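You operate a simulated robot arm through the tools that you are given. There is no shell and no other tool.

You are at the controls of a simulated robot arm. One attempt, no reset.

Task
Fetch the black tray from the top of the side bench and set it on the upper shelf under the grey bench. Put the black block labelled "D4" from the green mat on the job card there and the black block marked "N5" on the shelf under the packing table. Put the roller marked "N6" from the top of the grey bench on the top of the side bench. Turn the washer time knob to 4. Take the motor marked "N7" from the top of the packing table and leave it on the left end of the gear bench. Put the booklet on the top of the grey bench away on the beige desk beside the printer. Close the clips drawer. The order is free. Set down upright: motor.

Only the result counts: the job must be done as asked and must still hold three seconds after the hand-in. Knocking over, shifting, dropping, spilling or breaking anything else fails it.

Robot
A 7-joint arm with a two-finger parallel gripper on a trunk, on a base that drives. Base frame: it is fixed to the floor where the robot stands at the start and does not move with it; the origin is under the middle of the robot, x ahead of it, y to its left, z up. Readings come in cm, degrees, newtons and seconds.
Its first joint turns from -166.0 to 166.0 degrees. Places, roughly: beige desk beside the printer (18x33 cm) [340, 112, 76]; black block [-25, -150, 75]; black tray [-375, 150, 75]; booklet [-225, -150, 75]; clips drawer [-330, 210, 60]; job card [-25, -125, 75]; left end of the gear bench [-190, 130, 80]; motor [-125, 75, 75]; roller [-175, -150, 75]; shelf under the packing table [-120, 80, 20]; top of the side bench [-350, 30, 80]; upper shelf under the grey bench [-220, -140, 50]; washer time knob [-170, -120, 90]. Payload 3.43 kg.
The tool frame sits at the grasp point between the pads (the TCP): z along the fingers, y along the line on which they close. The tips reach 3 cm beyond it. Largest opening 9.4 cm; finger width 2.8, thickness 1; the body of the gripper, 5 by 9.6 cm, starts 5.5 cm behind the TCP.
Orientation is that of the tool frame in the base frame, as [roll, pitch, yaw] about the fixed x, y, z axes, in that order (R = Rz(yaw) Ry(pitch) Rx(roll)). With the fingers straight down and closing along the base's y, the tool's x points along the base's -x, its y along +y and its z along -z.

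Tools
- The arm moves only by the tool step_arm. Its argument "increments" is a list that holds one entry, the list of rows, each a list of 7 numbers: the finger opening in cm, from 0 to 9.4, then the shift along the tool's x, y, z in cm, then the turn, a rotation vector about the tool's x, y, z in degrees. In form: [[[jaw, x, y, z, rx, ry, rz], ...]]. A call has 1 to 20 rows; each row shifts and turns the commanded pose from where the row before left it, along the tool's axes as they then stand. A row lasts 0.2 s, in which the tool goes at most 5 cm and 8.6 degrees; a call with a longer step from one row to the next is refused whole, and so is a gripper value outside its range. A pose out of reach is approached as far as the arm can. The call stops where the force on the tool passes 40 N (or 10 N more than at its start, if that is more) or the arm is blocked; 0.2 s more then pass. The fingers move at their own pace (about 4.5 cm/s each) and stop on an object; they squeeze with about 23 N. The grip force told is the motor's: it shows also when the fingers shut on nothing. Time passes only in rows, and 0.2 s behind the last, so rows that do not move let the fingers close. The reply holds the time, the measured pose of the TCP, the force on the tool along the base axes, the opening and the grip force, in the units named above and with some noise, with the torque about the TCP (base axes, N m) and any sound that the robot's microphone picked up.
- Cameras (640 x 400 px; columns grow to the right, rows downward): "scene" is now at [48.72, 16.53, 102.02]; the picture's right is [-0.62, -0.78, 0.00], its down [0.17, -0.13, -0.98] and it looks along [0.76, -0.61, 0.21] (base axes); focal length 214 px, centre (320, 200). "wrist" rides on the gripper at [7.6, 1.4, -10.2] in the tool frame; the picture's right is [-0.18, 0.98, 0.00], its down [-0.75, -0.14, -0.64] and it looks along [-0.63, -0.12, 0.77] (tool axes); focal length 243 px, centre (320, 200). There is no depth. A picture from a camera that has moved, and an enlarged one, comes with that camera's place and axes in the base frame and with its lens.
- camera(camera): a new picture of that camera. No time passes.
- move_column(by): slides the trunk up (or, below 0, down) by that many cm; the arm and the scene camera ride with it, the base frame stays. It gives what a move gives, with no picture.
- base_move(legs): drives the robot by 1 to 6 legs, each [ahead, left, turn to the left] in cm, cm and degrees, along the robot's own axes; the way and the turn of a leg run together, so that a leg with both is an arc; at most 150 cm and 180 degrees a leg. The arm and the cameras ride along, it lands a little off, and it stops where it bumps. It gives what a move gives.
- aim_head(pan, tilt): turns the head with the scene camera to pan (to the left, within 103 degrees either way) and tilt (down, from -29 to 69), counted from straight ahead of the robot. It gives what a move gives.
- enlarge(camera, box): a new picture of the part [left, top, right, bottom] of that camera's present view, enlarged. No time passes.
- finish_job(): hands the job in; it is judged then, once.

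Places have to be worked out from the pictures, the camera data and where the tool is seen. Open the gripper and draw the arm clear of the work before you hand the job in, unless the task says otherwise.

The tools are called after ">>>" as a command line: name --argument value ..., lists and objects as JSON in quotes. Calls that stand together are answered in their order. step_arm: Moves the arm, as the interface text tells. Its arguments: {"type":"object","properties":{"increments":{"type":"array","items":{"type":"array","items":{"type":"array","items":{"type":"number"}}}}},"required":["increments"]} The other tools are called the same way: move_column (by) slides the trunk up or down; base_move (legs) drives the base; aim_head (pan, tilt) turns the head that bears the scene camera; camera (camera) takes a picture; enlarge (camera, box) takes an enlarged picture of a part of a camera's view; finish_job () hands the job in.

At the start:

```text
time_s: 0.0
ee_pos: [69.07, 10.84, 112.25]
tcp_rot: [179.0, -1.3, 180.0]
force: [-0.7, -0.1, -0.3]
torque: [-0.01, -0.02, 0.03]
width: 9.41
grip_force: 0.0
trunk travel left (down, up): [-4.0, 45.0]
robot x, y, heading: [-0.24, -0.08, 0.2]
head pan, tilt: [-38.7, -12.3]
```

scene: 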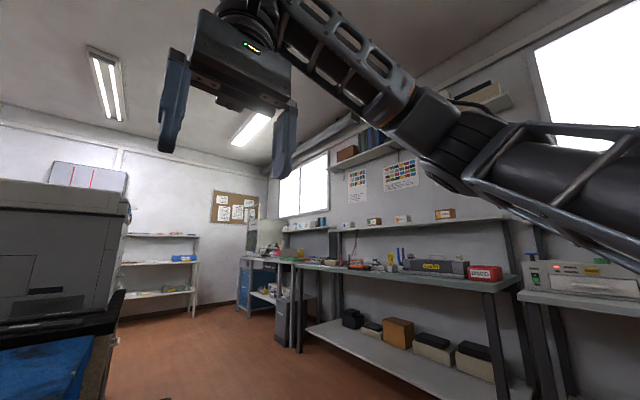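
wrist: 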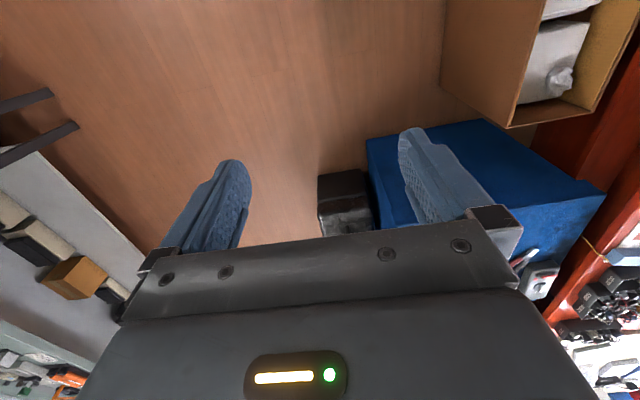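

I'll start by looking around with the head to map out the room.

>>> aim_head --pan 20 --tilt 10

>>> camera --camera "scene"

>>> aim_head --pan 100 --tilt 10

>>> camera --camera "scene"

>>> aim_head --pan -100 --tilt 10

>>> camera --camera "scene"

```text
time_s: 1.3
ee_pos: [69.27, 10.71, 112.23]
tcp_rot: [178.8, -1.5, -180.0]
force: [-0.6, 0.0, 0.0]
torque: [-0.02, 0.0, -0.03]
width: 9.39
grip_force: 0.1
trunk travel left (down, up): [-4.0, 45.0]
robot x, y, heading: [0.0, -0.19, -0.1]
head pan, tilt: [20.0, 10.0]
```

```text
taken
camera scene: at [51.01, 24.86, 98.56], right [0.34, -0.94, 0.0], down [-0.16, -0.06, -0.98], along [0.93, 0.34, -0.17], focal length 214 px, centre (320, 200)
```

scene: 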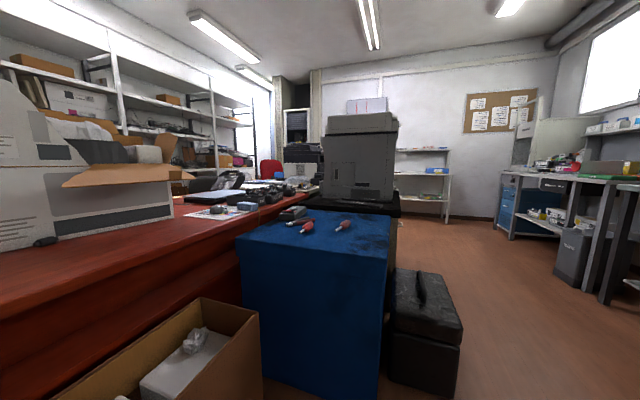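

```text
time_s: 2.8
ee_pos: [69.18, 10.61, 112.2]
tcp_rot: [178.8, -1.5, 179.9]
force: [-0.1, -0.6, 0.1]
torque: [-0.01, 0.03, -0.03]
width: 9.41
grip_force: 0.1
trunk travel left (down, up): [-4.0, 45.0]
robot x, y, heading: [0.24, 0.13, 0.0]
head pan, tilt: [100.0, 10.0]
```

```text
taken
camera scene: at [40.66, 30.85, 98.56], right [0.98, 0.17, 0.0], down [0.03, -0.17, -0.98], along [-0.17, 0.97, -0.17], focal length 214 px, centre (320, 200)
```

scene: 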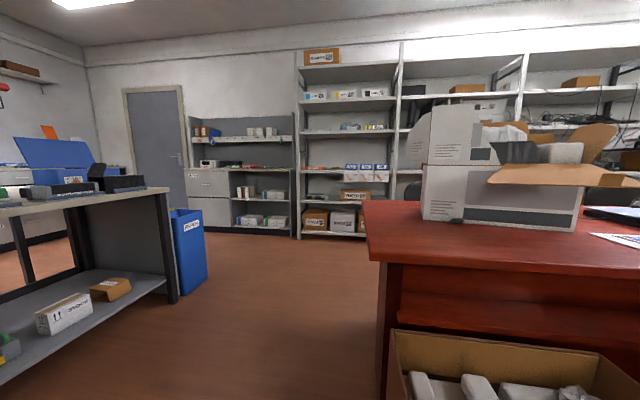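

```text
time_s: 5.7
ee_pos: [69.35, 10.62, 112.19]
tcp_rot: [178.7, -1.4, -180.0]
force: [0.3, 0.4, -0.8]
torque: [-0.01, -0.02, 0.0]
width: 9.39
grip_force: 0.0
trunk travel left (down, up): [-4.0, 45.0]
robot x, y, heading: [-0.08, -0.03, -0.1]
head pan, tilt: [-100.0, 10.0]
```

```text
taken
camera scene: at [40.66, 12.53, 98.56], right [-0.98, 0.17, 0.0], down [0.03, 0.17, -0.98], along [-0.17, -0.97, -0.17], focal length 214 px, centre (320, 200)
```

scene: 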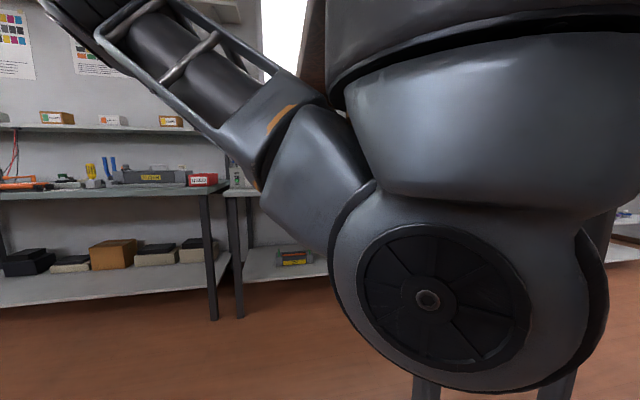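

Everything of interest is mostly behind the robot. I turn right in place in two legs (the arm is at z 112, above bench tops, with open floor on the right), then look around again.

>>> base_move --legs '[[0, 0, -90], [0, 0, -90]]'

>>> aim_head --pan 0 --tilt 15

>>> camera --camera "scene"

>>> aim_head --pan 75 --tilt 15

>>> camera --camera "scene"

>>> aim_head --pan -60 --tilt 15

>>> camera --camera "scene"

```text
time_s: 13.8
ee_pos: [-69.29, -10.78, 112.26]
tcp_rot: [178.8, -1.5, 0.2]
force: [0.7, -0.3, -0.9]
torque: [0.0, -0.03, 0.01]
width: 9.4
grip_force: 0.0
trunk travel left (down, up): [-4.0, 45.0]
robot x, y, heading: [-0.05, -0.21, -180.0]
head pan, tilt: [-100.0, 10.0]
```

```text
time_s: 15.5
ee_pos: [-69.28, -10.67, 112.2]
tcp_rot: [178.7, -1.6, 0.0]
force: [-0.3, 0.2, -0.3]
torque: [-0.02, 0.0, -0.04]
width: 9.39
grip_force: 0.0
trunk travel left (down, up): [-4.0, 45.0]
robot x, y, heading: [-0.0, 0.27, -179.8]
head pan, tilt: [0.0, 15.0]
```

```text
taken
camera scene: at [-51.45, -21.39, 97.74], right [0.0, 1.0, 0.0], down [0.26, 0.0, -0.97], along [-0.97, 0.0, -0.26], focal length 214 px, centre (320, 200)
```

scene: 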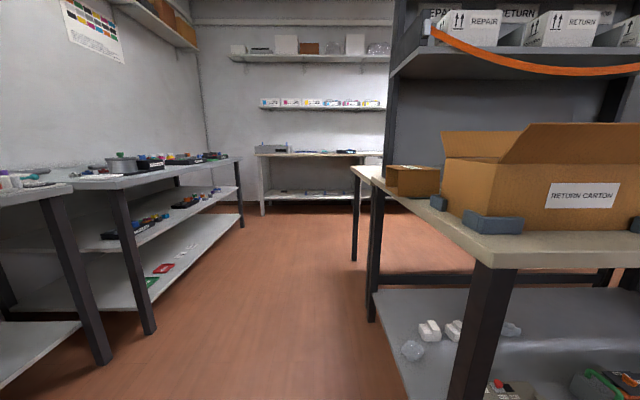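

```text
time_s: 17.0
ee_pos: [-69.12, -10.66, 112.19]
tcp_rot: [178.7, -1.6, 0.1]
force: [-0.1, 0.0, -0.1]
torque: [0.04, 0.0, 0.0]
width: 9.41
grip_force: 0.1
trunk travel left (down, up): [-4.0, 45.0]
robot x, y, heading: [0.12, 0.09, -179.9]
head pan, tilt: [75.0, 15.0]
```

```text
taken
camera scene: at [-44.52, -30.4, 97.74], right [-0.97, 0.26, 0.0], down [0.07, 0.25, -0.97], along [-0.25, -0.93, -0.26], focal length 214 px, centre (320, 200)
```

scene: 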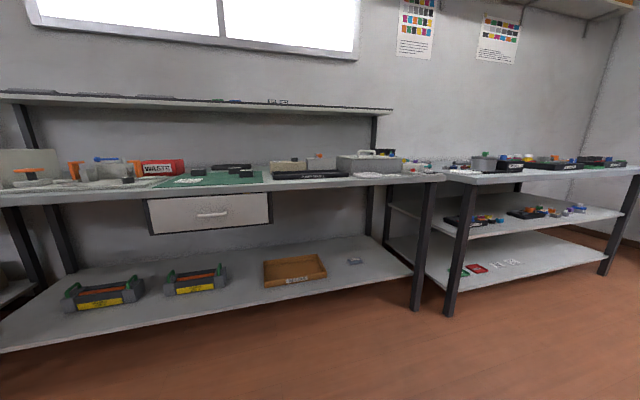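

```text
time_s: 19.2
ee_pos: [-69.14, -10.76, 112.05]
tcp_rot: [178.7, -1.7, 0.1]
force: [0.1, 0.8, -0.2]
torque: [0.03, -0.04, 0.01]
width: 9.39
grip_force: 0.0
trunk travel left (down, up): [-4.0, 45.0]
robot x, y, heading: [0.4, 0.14, -179.9]
head pan, tilt: [-60.0, 15.0]
```

```text
taken
camera scene: at [-46.8, -13.3, 97.74], right [0.86, 0.5, 0.0], down [0.13, -0.22, -0.97], along [-0.48, 0.84, -0.26], focal length 214 px, centre (320, 200)
```

scene: 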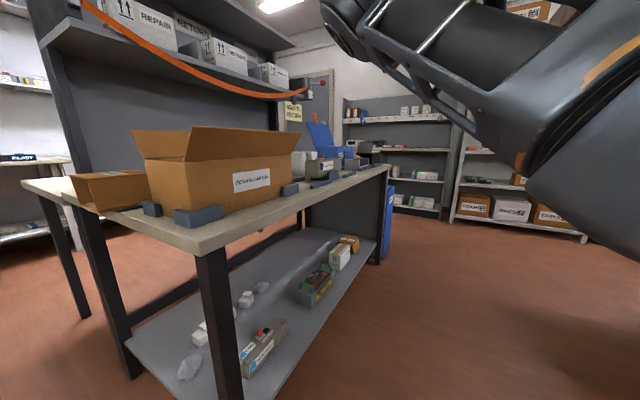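

The room layout is clear: green-mat bench and grey bench along y≈-140, packing table to the right. I drive toward the green-mat bench and turn to face it for a closer look.

>>> base_move --legs '[[25, 20, 0], [0, 0, 90]]'

>>> aim_head --pan 0 --tilt 25

>>> camera --camera "scene"

>>> camera --camera "wrist"

```text
time_s: 25.1
ee_pos: [-13.15, -89.02, 112.16]
tcp_rot: [178.7, -1.6, 91.0]
force: [-0.3, 0.0, -0.2]
torque: [0.01, 0.04, 0.0]
width: 9.38
grip_force: 0.0
trunk travel left (down, up): [-4.0, 45.0]
robot x, y, heading: [-24.6, -19.79, -88.9]
head pan, tilt: [-60.0, 15.0]
```

```text
time_s: 26.4
ee_pos: [-12.98, -88.94, 112.16]
tcp_rot: [178.7, -1.5, 91.0]
force: [-0.1, -0.1, -0.3]
torque: [0.01, -0.04, 0.01]
width: 9.4
grip_force: 0.0
trunk travel left (down, up): [-4.0, 45.0]
robot x, y, heading: [-24.64, -19.66, -89.1]
head pan, tilt: [0.0, 25.0]
```

```text
taken
camera scene: at [-2.34, -70.76, 96.12], right [-1.0, -0.02, 0.0], down [-0.01, 0.42, -0.91], along [0.01, -0.91, -0.42], focal length 214 px, centre (320, 200)
```

scene: 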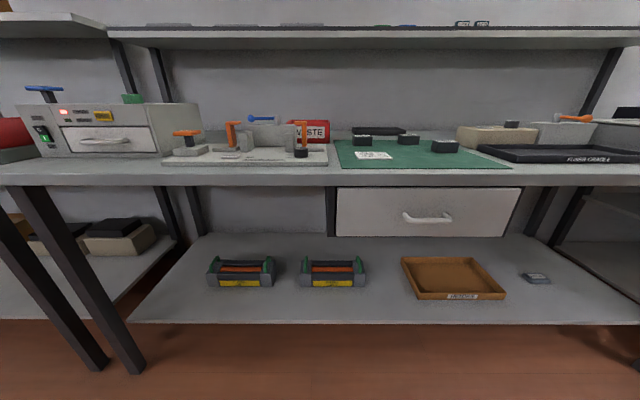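

```text
taken
camera wrist: at [-11.99, -81.63, 122.64], right [0.99, -0.17, 0.02], down [-0.14, -0.77, 0.62], along [-0.09, -0.61, -0.79], focal length 243 px, centre (320, 200)
```

wrist: 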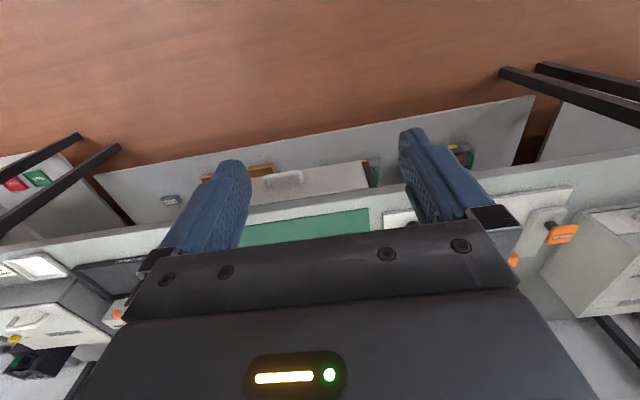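

Three black blocks are on the mat with the job card. I enlarge to read the labels.

>>> enlarge --camera "scene" --box '[330, 110, 520, 190]'

>>> enlarge --camera "scene" --box '[0, 60, 340, 200]'

>>> enlarge --camera "scene" --box '[450, 100, 640, 200]'

```text
3.37 times, centred on (425, 150) of scene
camera zoom: at [-2.34, -70.76, 96.12], right [-1.0, -0.02, 0.0], down [-0.01, 0.42, -0.91], along [0.01, -0.91, -0.42], focal length 722 px, centre (-34, 368)
```

zoom: 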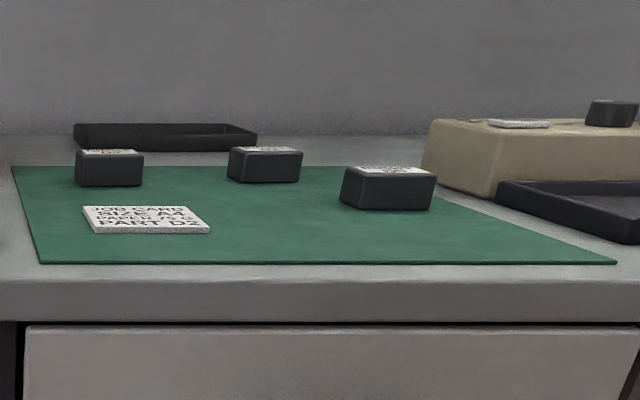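

```text
1.88 times, centred on (170, 130) of scene
camera zoom: at [-2.34, -70.76, 96.12], right [-1.0, -0.02, 0.0], down [-0.01, 0.42, -0.91], along [0.01, -0.91, -0.42], focal length 404 px, centre (602, 332)
```

zoom: 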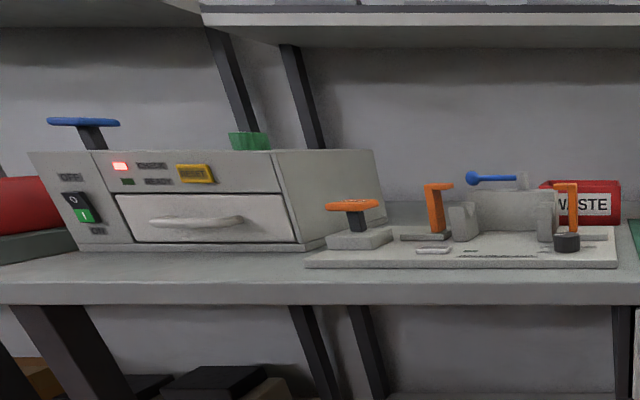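

```text
3.37 times, centred on (545, 150) of scene
camera zoom: at [-2.34, -70.76, 96.12], right [-1.0, -0.02, 0.0], down [-0.01, 0.42, -0.91], along [0.01, -0.91, -0.42], focal length 722 px, centre (-438, 368)
```

zoom: 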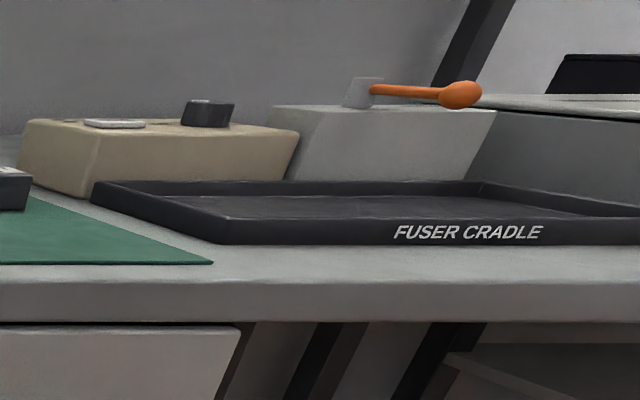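

I'll raise the trunk to look down at the labels and to triangulate heights.

>>> move_column --by 35

>>> aim_head --pan 0 --tilt 40

>>> camera --camera "scene"

```text
time_s: 29.9
ee_pos: [-12.91, -88.81, 147.14]
tcp_rot: [178.7, -1.5, 91.1]
force: [0.2, 0.0, 0.3]
torque: [-0.03, 0.01, 0.0]
width: 9.4
grip_force: 0.1
trunk travel left (down, up): [-39.0, 10.0]
robot x, y, heading: [-25.07, -19.7, -88.9]
head pan, tilt: [0.0, 25.0]
```

```text
time_s: 30.6
ee_pos: [-13.0, -88.9, 147.19]
tcp_rot: [178.7, -1.7, 90.9]
force: [0.8, -1.2, -0.7]
torque: [0.01, -0.02, -0.01]
width: 9.39
grip_force: 0.0
trunk travel left (down, up): [-39.0, 10.0]
robot x, y, heading: [-24.77, -19.69, -89.2]
head pan, tilt: [0.0, 40.0]
```

```text
taken
camera scene: at [-2.35, -70.06, 128.79], right [-1.0, -0.02, 0.0], down [-0.01, 0.64, -0.77], along [0.01, -0.77, -0.64], focal length 214 px, centre (320, 200)
```

scene: 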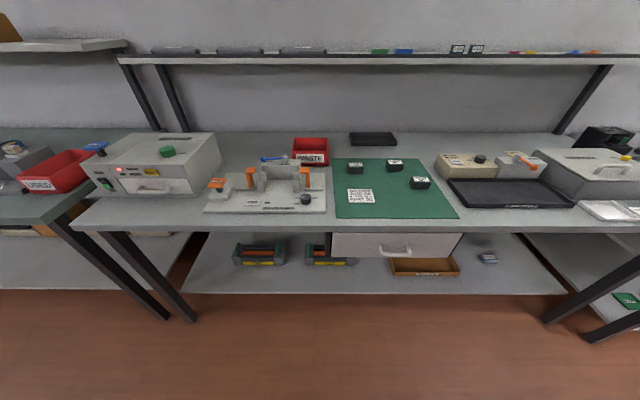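

>>> enlarge --camera "scene" --box '[325, 125, 485, 225]'

>>> enlarge --camera "scene" --box '[340, 150, 440, 212]'

```text
4.00 times, centred on (405, 175) of scene
camera zoom: at [-2.35, -70.06, 128.79], right [-1.0, -0.02, 0.0], down [-0.01, 0.64, -0.77], along [0.01, -0.77, -0.64], focal length 858 px, centre (-20, 300)
```

zoom: 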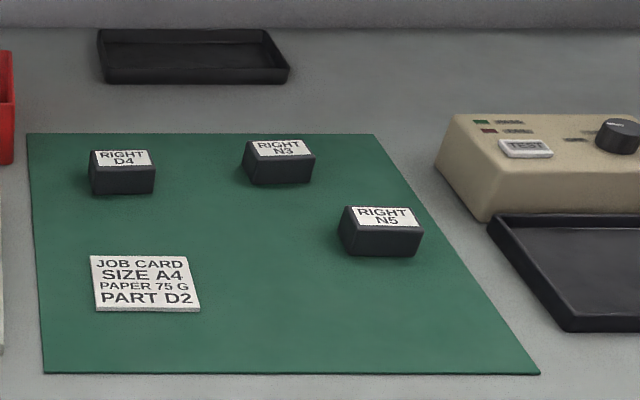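

```text
6.40 times, centred on (390, 181) of scene
camera zoom: at [-2.35, -70.06, 128.79], right [-1.0, -0.02, 0.0], down [-0.01, 0.64, -0.77], along [0.01, -0.77, -0.64], focal length 1373 px, centre (-128, 322)
```

zoom: 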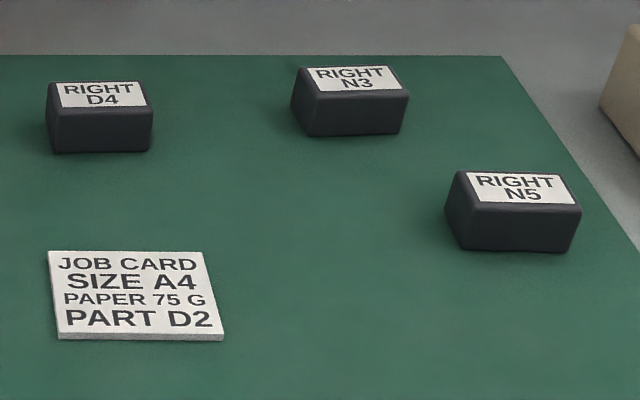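

The labels are readable: D4 (left), N3 (back middle), N5 (right front). From the two views, the mat is at z≈82.4, D4 at about (-15.5,-143.6), N5 at about (-37.7,-133.5), card centre about (-15.4,-127.4). I drive ahead 35 cm so both are in reach and re-check.

>>> base_move --legs '[[35, 0, 0]]'

>>> aim_head --pan -20 --tilt 50

>>> camera --camera "scene"

>>> camera --camera "wrist"

```text
time_s: 33.0
ee_pos: [-13.24, -124.89, 147.25]
tcp_rot: [178.8, -1.5, 90.5]
force: [-0.5, 0.9, 0.4]
torque: [0.0, 0.0, -0.02]
width: 9.42
grip_force: 0.1
trunk travel left (down, up): [-39.0, 10.0]
robot x, y, heading: [-24.43, -55.63, -89.4]
head pan, tilt: [0.0, 40.0]
```

```text
time_s: 33.8
ee_pos: [-13.14, -125.1, 147.13]
tcp_rot: [178.7, -1.7, 90.4]
force: [0.0, 0.0, -0.5]
torque: [-0.01, -0.01, -0.01]
width: 9.42
grip_force: 0.0
trunk travel left (down, up): [-39.0, 10.0]
robot x, y, heading: [-24.27, -55.6, -89.5]
head pan, tilt: [-20.0, 50.0]
```

```text
taken
camera scene: at [-5.05, -105.05, 127.37], right [-0.94, 0.34, 0.0], down [0.26, 0.72, -0.64], along [-0.22, -0.61, -0.77], focal length 214 px, centre (320, 200)
```

scene: 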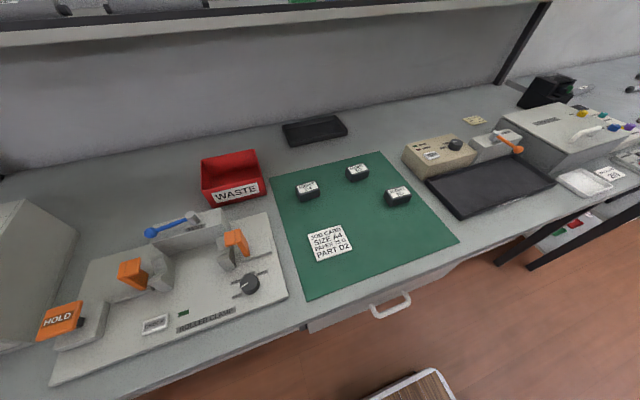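

```text
taken
camera wrist: at [-12.18, -117.8, 157.63], right [0.98, -0.18, 0.02], down [-0.15, -0.77, 0.62], along [-0.1, -0.61, -0.79], focal length 243 px, centre (320, 200)
```

wrist: 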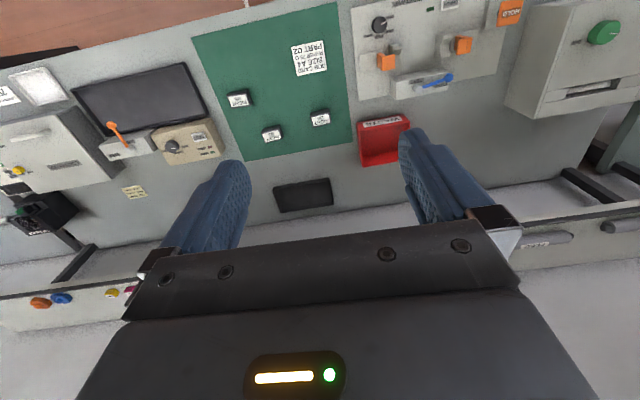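

Good view from above. I enlarge the mat area for accurate localization.

>>> enlarge --camera "scene" --box '[270, 150, 430, 250]'

>>> enlarge --camera "wrist" --box '[190, 20, 350, 160]'

```text
4.00 times, centred on (350, 200) of scene
camera zoom: at [-5.05, -105.05, 127.37], right [-0.94, 0.34, 0.0], down [0.26, 0.72, -0.64], along [-0.22, -0.61, -0.77], focal length 858 px, centre (200, 200)
```

zoom: 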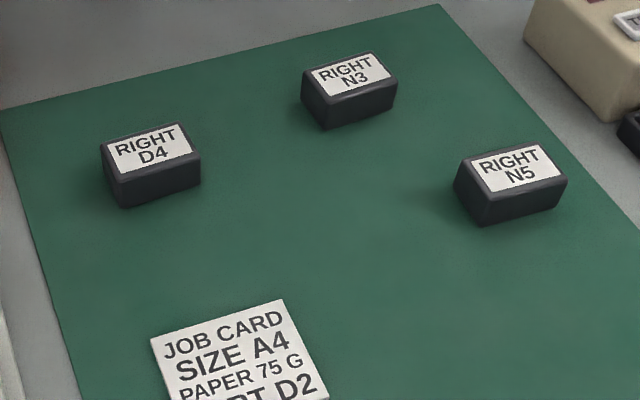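

```text
2.86 times, centred on (270, 90) of wrist
camera zoom: at [-12.18, -117.8, 157.63], right [0.98, -0.18, 0.02], down [-0.15, -0.77, 0.62], along [-0.1, -0.61, -0.79], focal length 693 px, centre (463, 514)
```

zoom: 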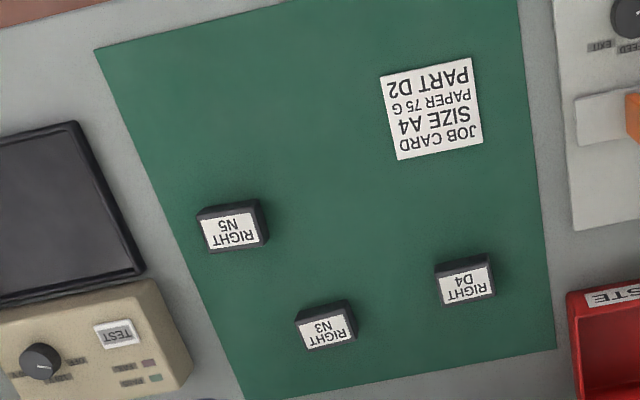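

D4's top centre is consistently at about (-15.2,-143.6) and N5 at (-37.3,-133.7). The fingers already close along x, which suits D4 (≈6 cm long). I level the tool and move above D4.

>>> step_arm --increments '[[[9.4, 0, 0, 0, 1.3, -1.6, 0], [9.4, -4.6, -0.5, 0, 0, 0, 0], [9.4, -4.6, -0.5, 0, 0, 0, 0], [9.4, -4.6, -0.5, 0, 0, 0, 0], [9.4, -4.6, -0.5, 0, 0, 0, 0], [9.4, 0, 0, 4.9, 0, 0, 0], [9.4, 0, 0, 4.9, 0, 0, 0], [9.4, 0, 0, 4.9, 0, 0, 0], [9.4, 0, 0, 4.9, 0, 0, 0], [9.4, 0, 0, 4.9, 0, 0, 0], [9.4, 0, 0, 4.9, 0, 0, 0], [9.4, 0, 0, 4.9, 0, 0, 0], [9.4, 0, 0, 4.9, 0, 0, 0], [9.4, 0, 0, 4.9, 0, 0, 0], [9.4, 0, 0, 4.9, 0, 0, 0], [9.4, 0, 0, 0, 0, 0, 0]]]'

>>> camera --camera "wrist"

>>> camera --camera "scene"

```text
time_s: 37.2
ee_pos: [-15.17, -143.28, 97.85]
tcp_rot: [180.0, -0.1, 90.4]
force: [1.4, 0.2, 0.4]
torque: [0.0, 0.0, 0.0]
width: 9.4
grip_force: 0.0
out of reach, approached as far as the arm can: row 5
trunk travel left (down, up): [-39.0, 10.0]
robot x, y, heading: [-24.38, -56.08, -89.6]
head pan, tilt: [-20.0, 50.0]
```

```text
taken
camera wrist: at [-13.85, -135.66, 108.05], right [0.98, -0.18, 0.0], down [-0.14, -0.75, 0.64], along [-0.11, -0.63, -0.77], focal length 243 px, centre (320, 200)
```

wrist: 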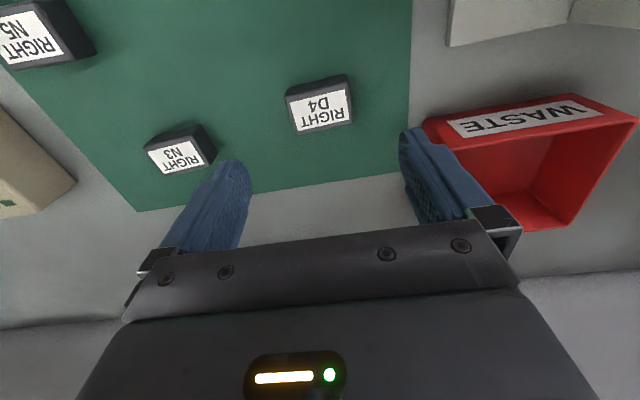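

```text
taken
camera scene: at [-5.05, -105.05, 127.37], right [-0.94, 0.34, 0.0], down [0.26, 0.72, -0.64], along [-0.22, -0.61, -0.77], focal length 214 px, centre (320, 200)
```

scene: 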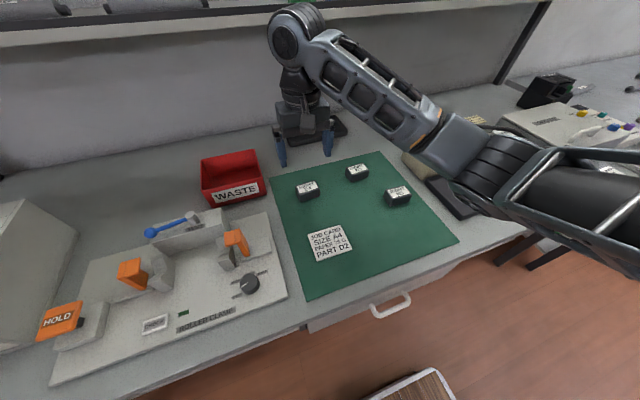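

The wrist camera confirms D4 directly below the tool at about (-15.0,-143.3). I descend to grasp height.

>>> step_arm --increments '[[[9.4, 0, 0.1, 4, 0, 0, 0], [9.4, 0, 0, 4, 0, 0, 0], [9.4, 0, 0, 2, 0, 0, 0], [9.4, 0, 0, 1.2, 0, 0, 0], [9.4, 0, 0, 0, 0, 0, 0]]]'

>>> camera --camera "wrist"

>>> enlarge --camera "scene" --box '[220, 100, 400, 220]'

```text
time_s: 38.4
ee_pos: [-14.95, -143.6, 86.56]
tcp_rot: [180.0, 0.1, 90.4]
force: [0.1, -0.1, 0.5]
torque: [-0.01, 0.01, 0.0]
width: 9.4
grip_force: 0.0
trunk travel left (down, up): [-39.0, 10.0]
robot x, y, heading: [-24.22, -55.66, -89.3]
head pan, tilt: [-20.0, 50.0]
```

```text
taken
camera wrist: at [-13.65, -135.9, 96.91], right [0.98, -0.18, 0.0], down [-0.14, -0.75, 0.64], along [-0.11, -0.63, -0.77], focal length 243 px, centre (320, 200)
```

wrist: 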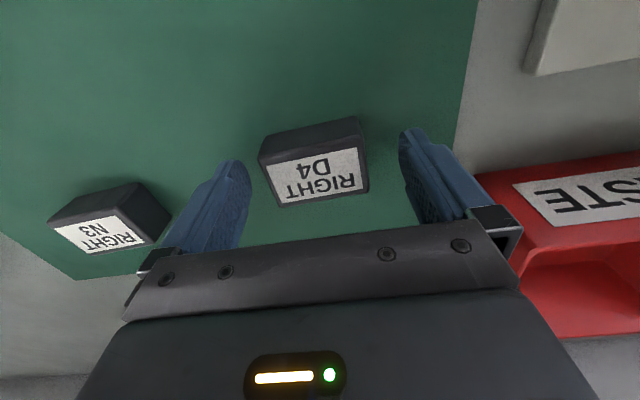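

```text
3.33 times, centred on (310, 160) of scene
camera zoom: at [-5.05, -105.05, 127.37], right [-0.94, 0.34, 0.0], down [0.26, 0.72, -0.64], along [-0.22, -0.61, -0.77], focal length 715 px, centre (353, 333)
```

zoom: 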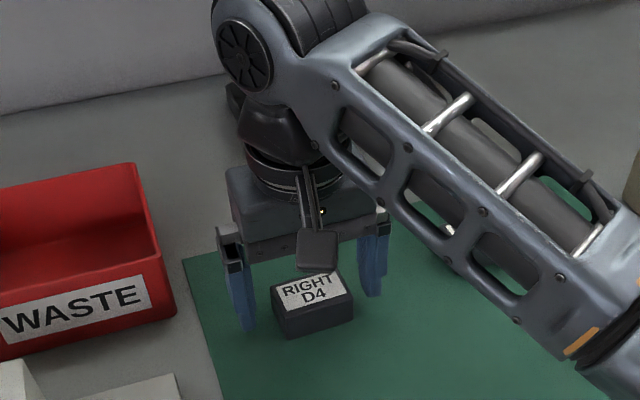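

The block is centred between the fingers. I go down 0.6 cm and close.

>>> step_arm --increments '[[[9.4, 0, -0.1, 0.6, 0, 0, 0], [5, 0, 0, 0, 0, 0, 0], [3, 0, 0, 0, 0, 0, 0], [3, 0, 0, 0, 0, 0, 0], [3, 0, 0, 0, 0, 0, 0], [3, 0, 0, 0, 0, 0, 0]]]'

>>> camera --camera "wrist"

```text
time_s: 39.8
ee_pos: [-15.09, -143.54, 86.04]
tcp_rot: [180.0, -0.1, 90.4]
force: [-0.5, -0.4, 0.1]
torque: [0.02, 0.04, 0.02]
width: 5.92
grip_force: 23.4
trunk travel left (down, up): [-39.0, 10.0]
robot x, y, heading: [-24.34, -55.93, -89.5]
head pan, tilt: [-20.0, 50.0]
```

```text
taken
camera wrist: at [-13.79, -135.88, 96.33], right [0.98, -0.18, 0.0], down [-0.14, -0.75, 0.64], along [-0.11, -0.63, -0.77], focal length 243 px, centre (320, 200)
```

wrist: 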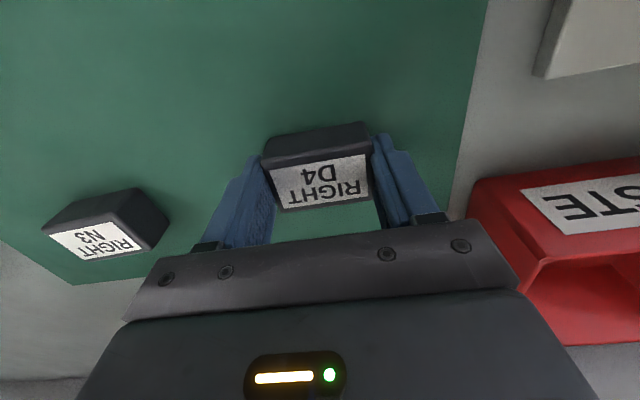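

D4 is held (5.9 cm). I lift it, move 16 cm toward the robot over the job card and take a look.

>>> step_arm --increments '[[[3, 0, 0, -3, 0, 0, 0], [3, 0, 0, -3, 0, 0, 0], [3, 4, -0.1, 0, 0, 0, 0], [3, 4, -0.1, 0, 0, 0, 0], [3, 4, 0, 0, 0, 0, 0], [3, 4, 0, 0, 0, 0, 0], [3, 0, 0, 0, 0, 0, 0], [3, 0, 0, 0, 0, 0, 0]]]'

>>> camera --camera "wrist"

>>> enlarge --camera "scene" --box '[220, 120, 420, 280]'

```text
time_s: 41.6
ee_pos: [-15.36, -127.36, 91.95]
tcp_rot: [179.9, 0.0, 90.5]
force: [1.4, 0.4, -1.1]
torque: [0.03, -0.02, 0.02]
width: 3.0
grip_force: 0.1
trunk travel left (down, up): [-39.0, 10.0]
robot x, y, heading: [-24.25, -56.28, -89.6]
head pan, tilt: [-20.0, 50.0]
```

```text
taken
camera wrist: at [-14.01, -119.8, 102.28], right [0.98, -0.18, 0.0], down [-0.14, -0.75, 0.64], along [-0.11, -0.63, -0.77], focal length 243 px, centre (320, 200)
```

wrist: 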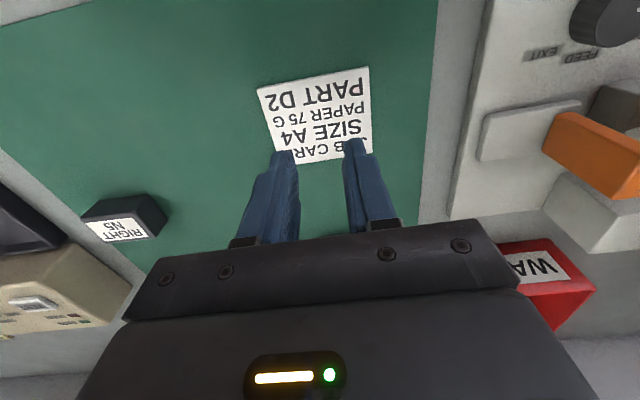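

```text
2.50 times, centred on (320, 200) of scene
camera zoom: at [-5.06, -105.05, 127.37], right [-0.94, 0.34, 0.0], down [0.26, 0.72, -0.64], along [-0.22, -0.61, -0.77], focal length 536 px, centre (320, 200)
```

zoom: 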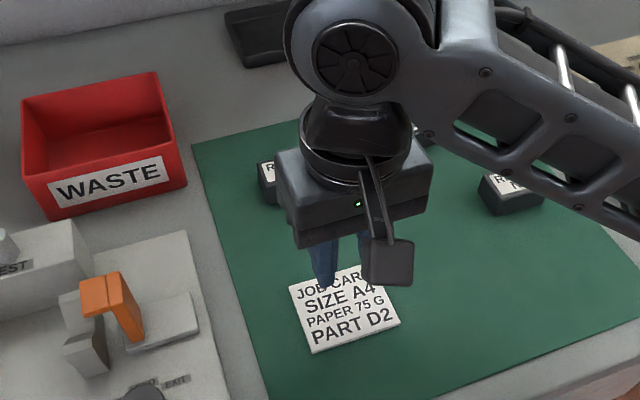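

The fingers closed to 3.0: the block slipped out at the lift. I'll move the tool back up and look where D4 is now.

>>> step_arm --increments '[[[9.4, 0, 0, -4, 0, 0, 0], [9.4, 0, 0, -4, 0, 0, 0], [9.4, 4, 0, -2, 0, 0, 0], [9.4, 4, 0, 0, 0, 0, 0], [9.4, 4, 0, 0, 0, 0, 0], [9.4, 0, 0, 0, 0, 0, 0]]]'

>>> camera --camera "scene"

>>> enlarge --camera "scene" --box '[270, 150, 430, 250]'

>>> camera --camera "wrist"

```text
time_s: 43.0
ee_pos: [-15.56, -115.18, 101.76]
tcp_rot: [179.9, 0.0, 90.4]
force: [-0.1, -0.5, 0.3]
torque: [0.04, -0.01, 0.01]
width: 9.41
grip_force: 0.0
trunk travel left (down, up): [-39.0, 10.0]
robot x, y, heading: [-24.46, -55.86, -89.4]
head pan, tilt: [-20.0, 50.0]
```

```text
taken
camera scene: at [-5.05, -105.05, 127.37], right [-0.94, 0.34, 0.0], down [0.26, 0.72, -0.64], along [-0.22, -0.61, -0.77], focal length 214 px, centre (320, 200)
```

scene: 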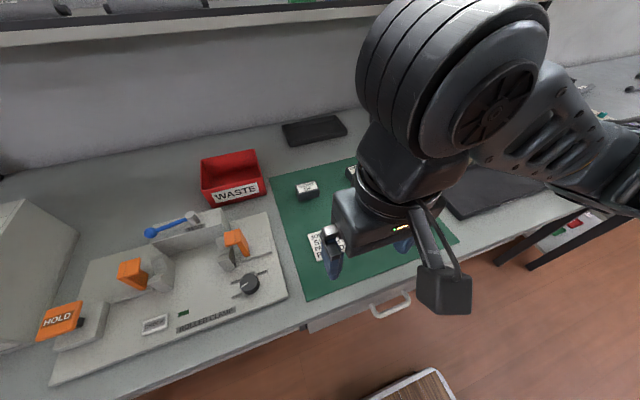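

```text
4.00 times, centred on (350, 200) of scene
camera zoom: at [-5.05, -105.05, 127.37], right [-0.94, 0.34, 0.0], down [0.26, 0.72, -0.64], along [-0.22, -0.61, -0.77], focal length 858 px, centre (200, 200)
```

zoom: 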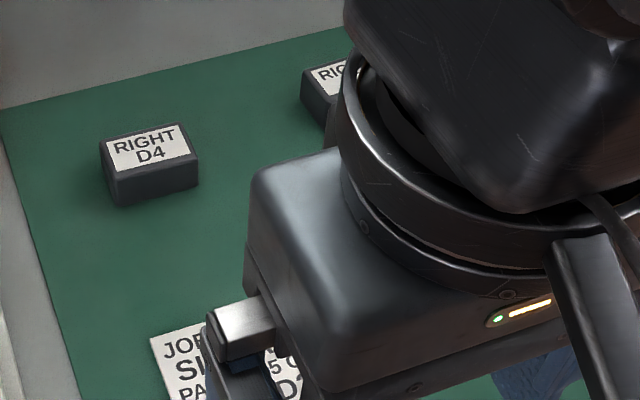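

```text
taken
camera wrist: at [-14.2, -107.69, 112.05], right [0.98, -0.18, 0.0], down [-0.14, -0.75, 0.64], along [-0.11, -0.63, -0.77], focal length 243 px, centre (320, 200)
```

wrist: 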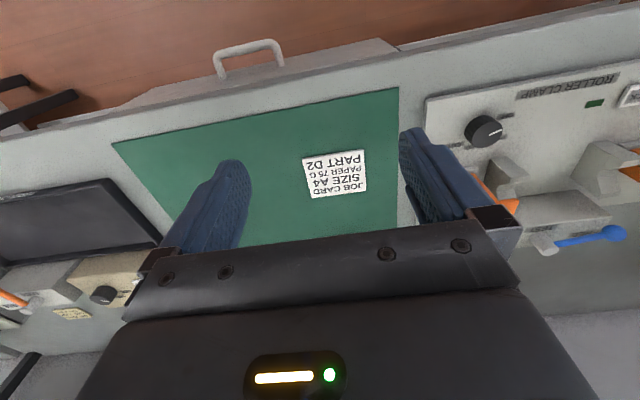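

D4 is still at its original place, nearly unmoved. I go back over it for a deeper grip and a slow lift.

>>> step_arm --increments '[[[9.4, -4.7, 0.1, 0, 0, 0, 0], [9.4, -4.7, 0.1, 0, 0, 0, 0], [9.4, -4.7, 0.1, 0, 0, 0, 0], [9.4, -4.7, 0.1, 0, 0, 0, 0], [9.4, -4.7, 0, 0, 0, 0, 0], [9.4, -4.8, 0, 0, 0, 0, 0], [9.4, 0, 0, 4.5, 0, 0, 0], [9.4, 0, 0, 4.5, 0, 0, 0], [9.4, 0, 0, 4.5, 0, 0, 0], [9.4, 0, 0, 0, 0, 0, 0]]]'

>>> camera --camera "wrist"

```text
time_s: 45.2
ee_pos: [-14.92, -144.03, 88.9]
tcp_rot: [179.9, -0.1, 90.4]
force: [-0.3, 0.7, 0.0]
torque: [0.02, -0.01, -0.01]
width: 9.4
grip_force: 0.1
trunk travel left (down, up): [-39.0, 10.0]
robot x, y, heading: [-24.51, -55.89, -89.7]
head pan, tilt: [-20.0, 50.0]
```

```text
taken
camera wrist: at [-13.74, -136.4, 99.12], right [0.98, -0.18, 0.0], down [-0.14, -0.75, 0.64], along [-0.11, -0.63, -0.77], focal length 243 px, centre (320, 200)
```

wrist: 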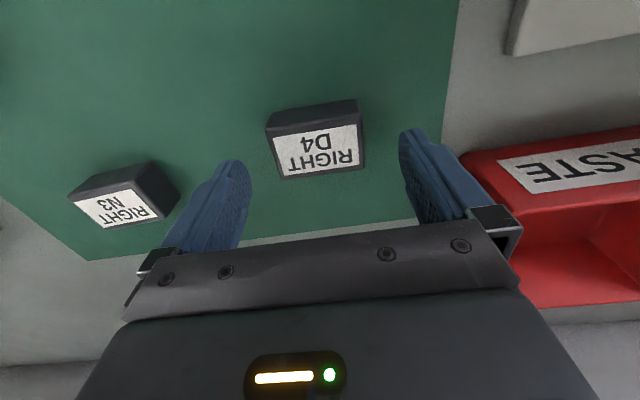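

Block centre estimates at (-15.2,-143.7). I descend deeper (TCP ≈85.6) and close, then lift slowly in small steps.

>>> step_arm --increments '[[[9.4, 0.3, -0.2, 1.5, 0, 0, 0], [9.4, 0, 0, 1.0, 0, 0, 0], [9.4, 0, 0, 0.5, 0, 0, 0], [9.4, 0, 0, 0.3, 0, 0, 0], [6.5, 0, 0, 0, 0, 0, 0], [0, 0, 0, 0, 0, 0, 0], [0, 0, 0, 0, 0, 0, 0], [0, 0, 0, 0, 0, 0, 0], [0, 0, 0, 0, 0, 0, 0], [0, 0, 0, 0, 0, 0, 0]]]'

>>> step_arm --increments '[[[0, 0, 0, -0.2, 0, 0, 0], [0, 0, 0, -0.3, 0, 0, 0], [0, 0, 0, -0.5, 0, 0, 0], [0, 0, 0, -0.5, 0, 0, 0], [0, 0, 0, -0.5, 0, 0, 0], [0, 0, 0, 0, 0, 0, 0], [0, 0, 0, 0, 0, 0, 0]]]'

>>> camera --camera "wrist"

```text
time_s: 47.4
ee_pos: [-15.21, -143.54, 85.26]
tcp_rot: [-179.9, 0.0, 90.4]
force: [-0.9, -0.1, 3.0]
torque: [-0.01, 0.17, -0.03]
width: 6.36
grip_force: 23.0
trunk travel left (down, up): [-39.0, 10.0]
robot x, y, heading: [-24.34, -56.16, -89.6]
head pan, tilt: [-20.0, 50.0]
```

```text
time_s: 49.0
ee_pos: [-15.1, -143.37, 87.42]
tcp_rot: [180.0, -0.1, 90.3]
force: [-0.1, -0.3, -1.4]
torque: [0.0, 0.03, -0.06]
width: 6.36
grip_force: 23.3
trunk travel left (down, up): [-39.0, 10.0]
robot x, y, heading: [-24.07, -56.05, -89.7]
head pan, tilt: [-20.0, 50.0]
```

```text
taken
camera wrist: at [-13.82, -135.8, 97.57], right [0.98, -0.18, 0.0], down [-0.14, -0.75, 0.64], along [-0.11, -0.63, -0.77], focal length 243 px, centre (320, 200)
```

wrist: 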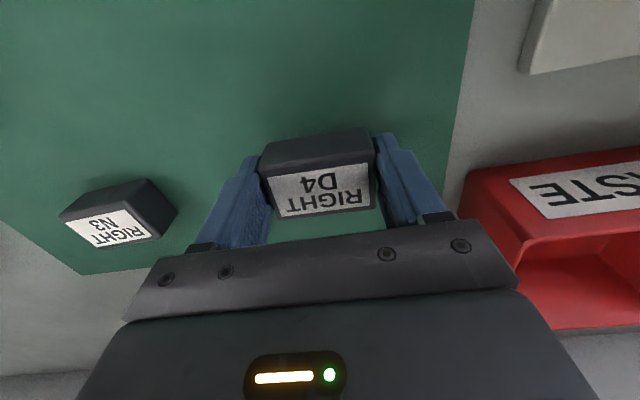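

Now the grip is solid (6.36 cm) and D4 is in the air. I lift a bit more and carry it over the job card.

>>> step_arm --increments '[[[0, 0, 0, -1, 0, 0, 0], [0, 0, 0, -1, 0, 0, 0], [0, 0, 0, -1, 0, 0, 0], [0, 2, 0, 0, 0, 0, 0], [0, 2.5, 0, 0, 0, 0, 0], [0, 2.5, 0, 0, 0, 0, 0], [0, 2.5, 0, 0, 0, 0, 0], [0, 2.5, 0, 0, 0, 0, 0], [0, 2.5, 0, 0, 0, 0, 0], [0, 1.3, 0, 0, 0, 0, 0], [0, 0, 0, 0, 0, 0, 0], [0, 0, 0, 0, 0, 0, 0]]]'

>>> camera --camera "wrist"

>>> enlarge --camera "scene" --box '[220, 120, 420, 280]'

```text
time_s: 51.6
ee_pos: [-15.14, -127.64, 90.07]
tcp_rot: [-179.9, -0.1, 90.4]
force: [-0.7, -0.1, -0.1]
torque: [0.02, -0.04, 0.0]
width: 6.36
grip_force: 22.8
trunk travel left (down, up): [-39.0, 10.0]
robot x, y, heading: [-24.2, -55.9, -89.7]
head pan, tilt: [-20.0, 50.0]
```

```text
taken
camera wrist: at [-13.82, -120.13, 100.31], right [0.98, -0.18, 0.0], down [-0.14, -0.75, 0.64], along [-0.11, -0.63, -0.77], focal length 243 px, centre (320, 200)
```

wrist: 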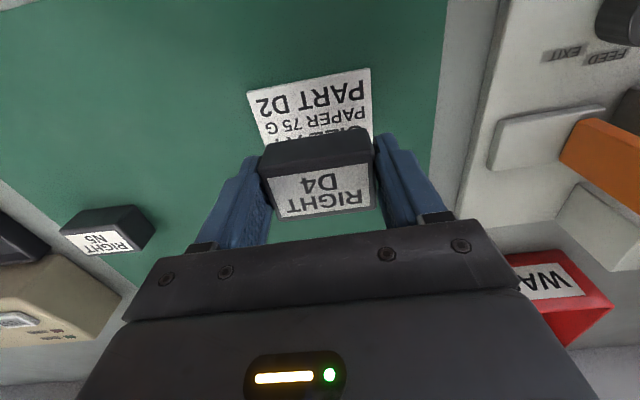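

```text
2.50 times, centred on (320, 200) of scene
camera zoom: at [-5.05, -105.05, 127.37], right [-0.94, 0.34, 0.0], down [0.26, 0.72, -0.64], along [-0.22, -0.61, -0.77], focal length 536 px, centre (320, 200)
```

zoom: 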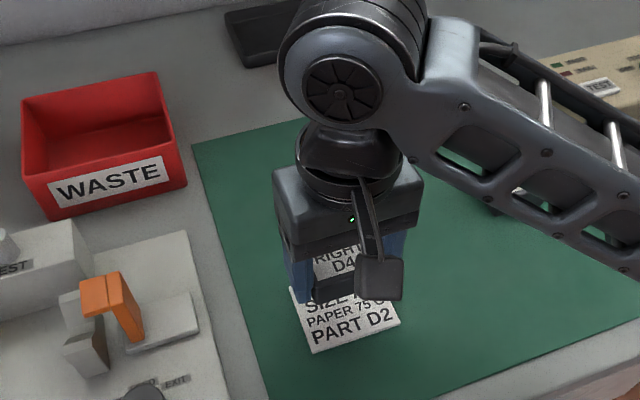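

The held block is over the card's centre. I lower it gently and release.

>>> step_arm --increments '[[[0, 0, -0.2, 1.5, 0, 0, 0], [0, 0, 0, 1.2, 0, 0, 0], [0, 0, 0, 0.8, 0, 0, 0], [0, 0, 0, 0.4, 0, 0, 0], [0, 0, 0, 0.2, 0, 0, 0], [0, 0, 0, 0.2, 0, 0, 0], [0, 0, 0, 0, 0, 0, 0]]]'

```text
time_s: 53.2
ee_pos: [-15.35, -127.73, 85.76]
tcp_rot: [180.0, 0.0, 90.4]
force: [0.7, -0.2, -1.5]
torque: [0.01, 0.0, 0.04]
width: 6.36
grip_force: 23.1
trunk travel left (down, up): [-39.0, 10.0]
robot x, y, heading: [-24.31, -55.58, -89.7]
head pan, tilt: [-20.0, 50.0]
```

No contact yet; I lower a bit more.

>>> step_arm --increments '[[[0, 0, 0, 0.15, 0, 0, 0], [0, 0, 0, 0, 0, 0, 0]]]'

>>> enlarge --camera "scene" --box '[290, 190, 390, 260]'

```text
time_s: 53.8
ee_pos: [-15.34, -127.67, 85.79]
tcp_rot: [179.9, 0.1, 90.4]
force: [1.8, -1.4, 13.1]
torque: [0.02, -0.02, 0.03]
width: 6.36
grip_force: 22.8
trunk travel left (down, up): [-39.0, 10.0]
robot x, y, heading: [-24.39, -55.6, -89.8]
head pan, tilt: [-20.0, 50.0]
```

```text
5.71 times, centred on (340, 225) of scene
camera zoom: at [-5.05, -105.02, 127.4], right [-0.94, 0.34, 0.0], down [0.26, 0.72, -0.64], along [-0.22, -0.61, -0.77], focal length 1226 px, centre (206, 57)
```

zoom: 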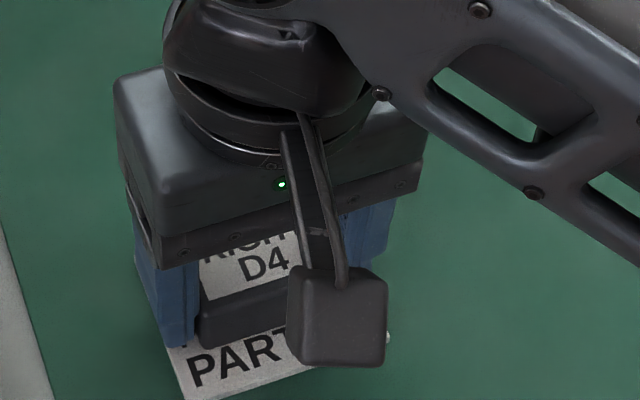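

Contact (13 N): the block rests on the card. I open the fingers gently and rise straight up.

>>> step_arm --increments '[[[6.8, 0, 0, -0.1, 0, 0, 0], [7.5, 0, 0, 0, 0, 0, 0], [9.4, 0, 0, 0, 0, 0, 0], [9.4, 0, 0, 0, 0, 0, 0], [9.4, 0, 0, -1, 0, 0, 0], [9.4, 0, 0, -2, 0, 0, 0], [9.4, 0, 0, -4, 0, 0, 0], [9.4, 0, 0, -4, 0, 0, 0], [9.4, 0, 0, 0, 0, 0, 0]]]'

>>> camera --camera "wrist"

```text
time_s: 55.8
ee_pos: [-15.4, -127.53, 96.45]
tcp_rot: [-179.9, 0.0, 90.4]
force: [-0.1, 0.6, 0.0]
torque: [0.01, 0.02, -0.02]
width: 9.4
grip_force: 0.1
trunk travel left (down, up): [-39.0, 10.0]
robot x, y, heading: [-24.06, -56.11, -89.6]
head pan, tilt: [-20.0, 50.0]
```

```text
taken
camera wrist: at [-14.14, -119.88, 106.75], right [0.98, -0.18, 0.0], down [-0.14, -0.75, 0.64], along [-0.11, -0.63, -0.77], focal length 243 px, centre (320, 200)
```

wrist: 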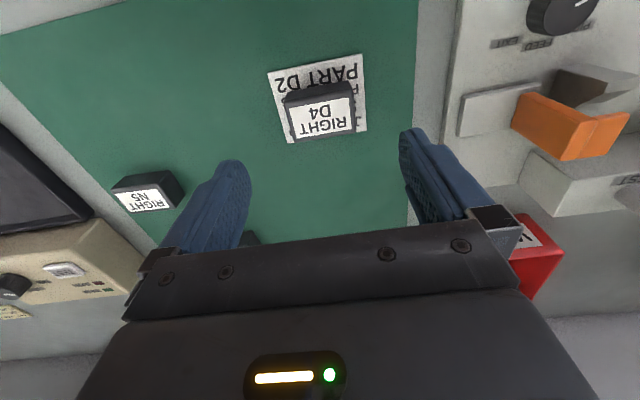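

D4 is on the card. Next N5 at about (-37.2,-133.8): I'll grip it with the fingers tilted 35° forward so it can later be placed on the low shelf under the packing table. I move above it and tilt.

>>> step_arm --increments '[[[9.4, 0, -4.4, -1, 0, 0, 0], [9.4, 0, -4.4, 0, 0, 0, 0], [9.4, 0, -4.4, 0, 0, 0, 0], [9.4, -2.6, -4.3, 0, 0, 0, 0], [9.4, -2.6, -4.3, 0, 0, 0, 0], [9.4, 0, 0, 0, 0, -7, 0], [9.4, 0, 0, 0, 0, -7, 0], [9.4, 0, 0, 0, 0, -7, 0], [9.4, 0, 0, 0, 0, -7, 0], [9.4, 0, 0, 0, 0, -7, 0], [9.4, 0, 0, 0, 0, 0, 0]]]'

>>> camera --camera "wrist"

>>> camera --camera "scene"

```text
refused: row 4 steps farther than a row can; nothing moved
```

```text
taken
camera wrist: at [-14.14, -119.88, 106.75], right [0.98, -0.18, 0.0], down [-0.14, -0.75, 0.64], along [-0.11, -0.63, -0.77], focal length 243 px, centre (320, 200)
```

wrist: 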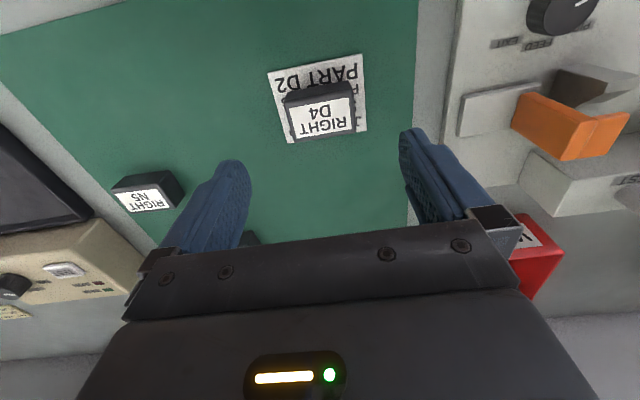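

```text
taken
camera scene: at [-5.05, -105.04, 127.37], right [-0.94, 0.34, 0.0], down [0.26, 0.72, -0.64], along [-0.22, -0.61, -0.77], focal length 214 px, centre (320, 200)
```

scene: 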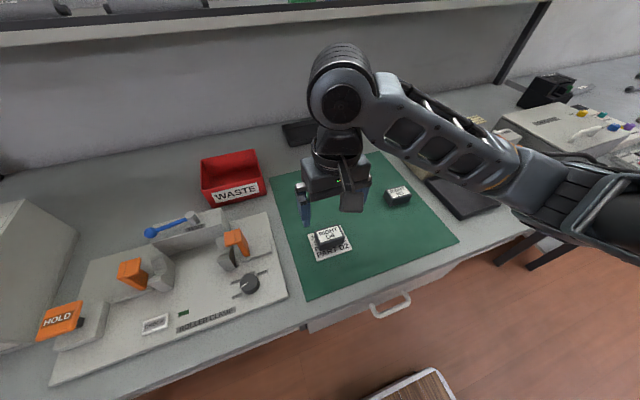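

The combined step exceeded 5 cm; I resend with smaller steps.

>>> step_arm --increments '[[[9.4, 0, -4.4, -1, 0, 0, 0], [9.4, 0, -4.4, 0, 0, 0, 0], [9.4, 0, -4.4, 0, 0, 0, 0], [9.4, 0, -4.3, 0, 0, 0, 0], [9.4, 0, -4.3, 0, 0, 0, 0], [9.4, -2.6, 0, 0, 0, 0, 0], [9.4, -2.7, 0, 0, 0, 0, 0], [9.4, 0, 0, 0, 0, -7, 0], [9.4, 0, 0, 0, 0, -7, 0], [9.4, 0, 0, 0, 0, -7, 0], [9.4, 0, 0, 0, 0, -7, 0], [9.4, 0, 0, 0, 0, -7, 0], [9.4, 0, 0, 0, 0, 0, 0]]]'

>>> camera --camera "wrist"

>>> camera --camera "scene"

```text
time_s: 58.6
ee_pos: [-37.07, -133.12, 97.78]
tcp_rot: [180.0, 35.0, 90.4]
force: [0.6, -0.2, -0.5]
torque: [-0.01, 0.0, 0.02]
width: 9.39
grip_force: 0.0
trunk travel left (down, up): [-39.0, 10.0]
robot x, y, heading: [-24.13, -56.0, -89.5]
head pan, tilt: [-20.0, 50.0]
```

```text
taken
camera wrist: at [-35.84, -121.05, 101.8], right [0.98, -0.14, 0.11], down [-0.14, -0.25, 0.96], along [-0.11, -0.96, -0.26], focal length 243 px, centre (320, 200)
```

wrist: 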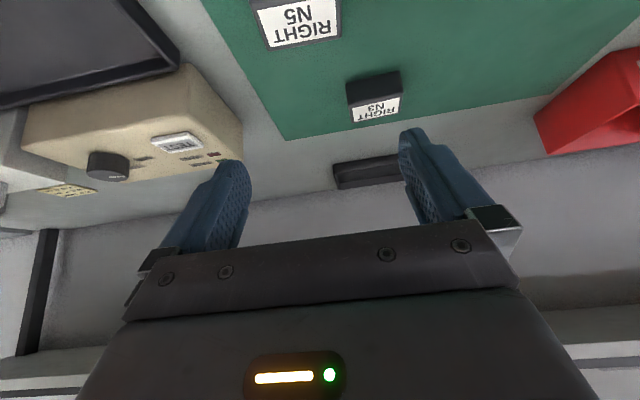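

```text
taken
camera scene: at [-5.06, -105.05, 127.37], right [-0.94, 0.34, 0.0], down [0.26, 0.72, -0.64], along [-0.22, -0.61, -0.77], focal length 214 px, centre (320, 200)
```

scene: 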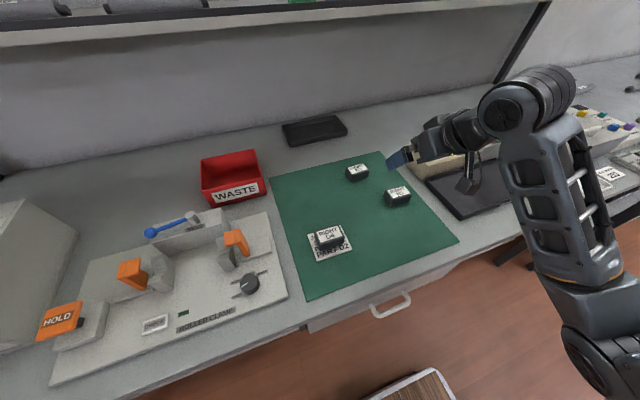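

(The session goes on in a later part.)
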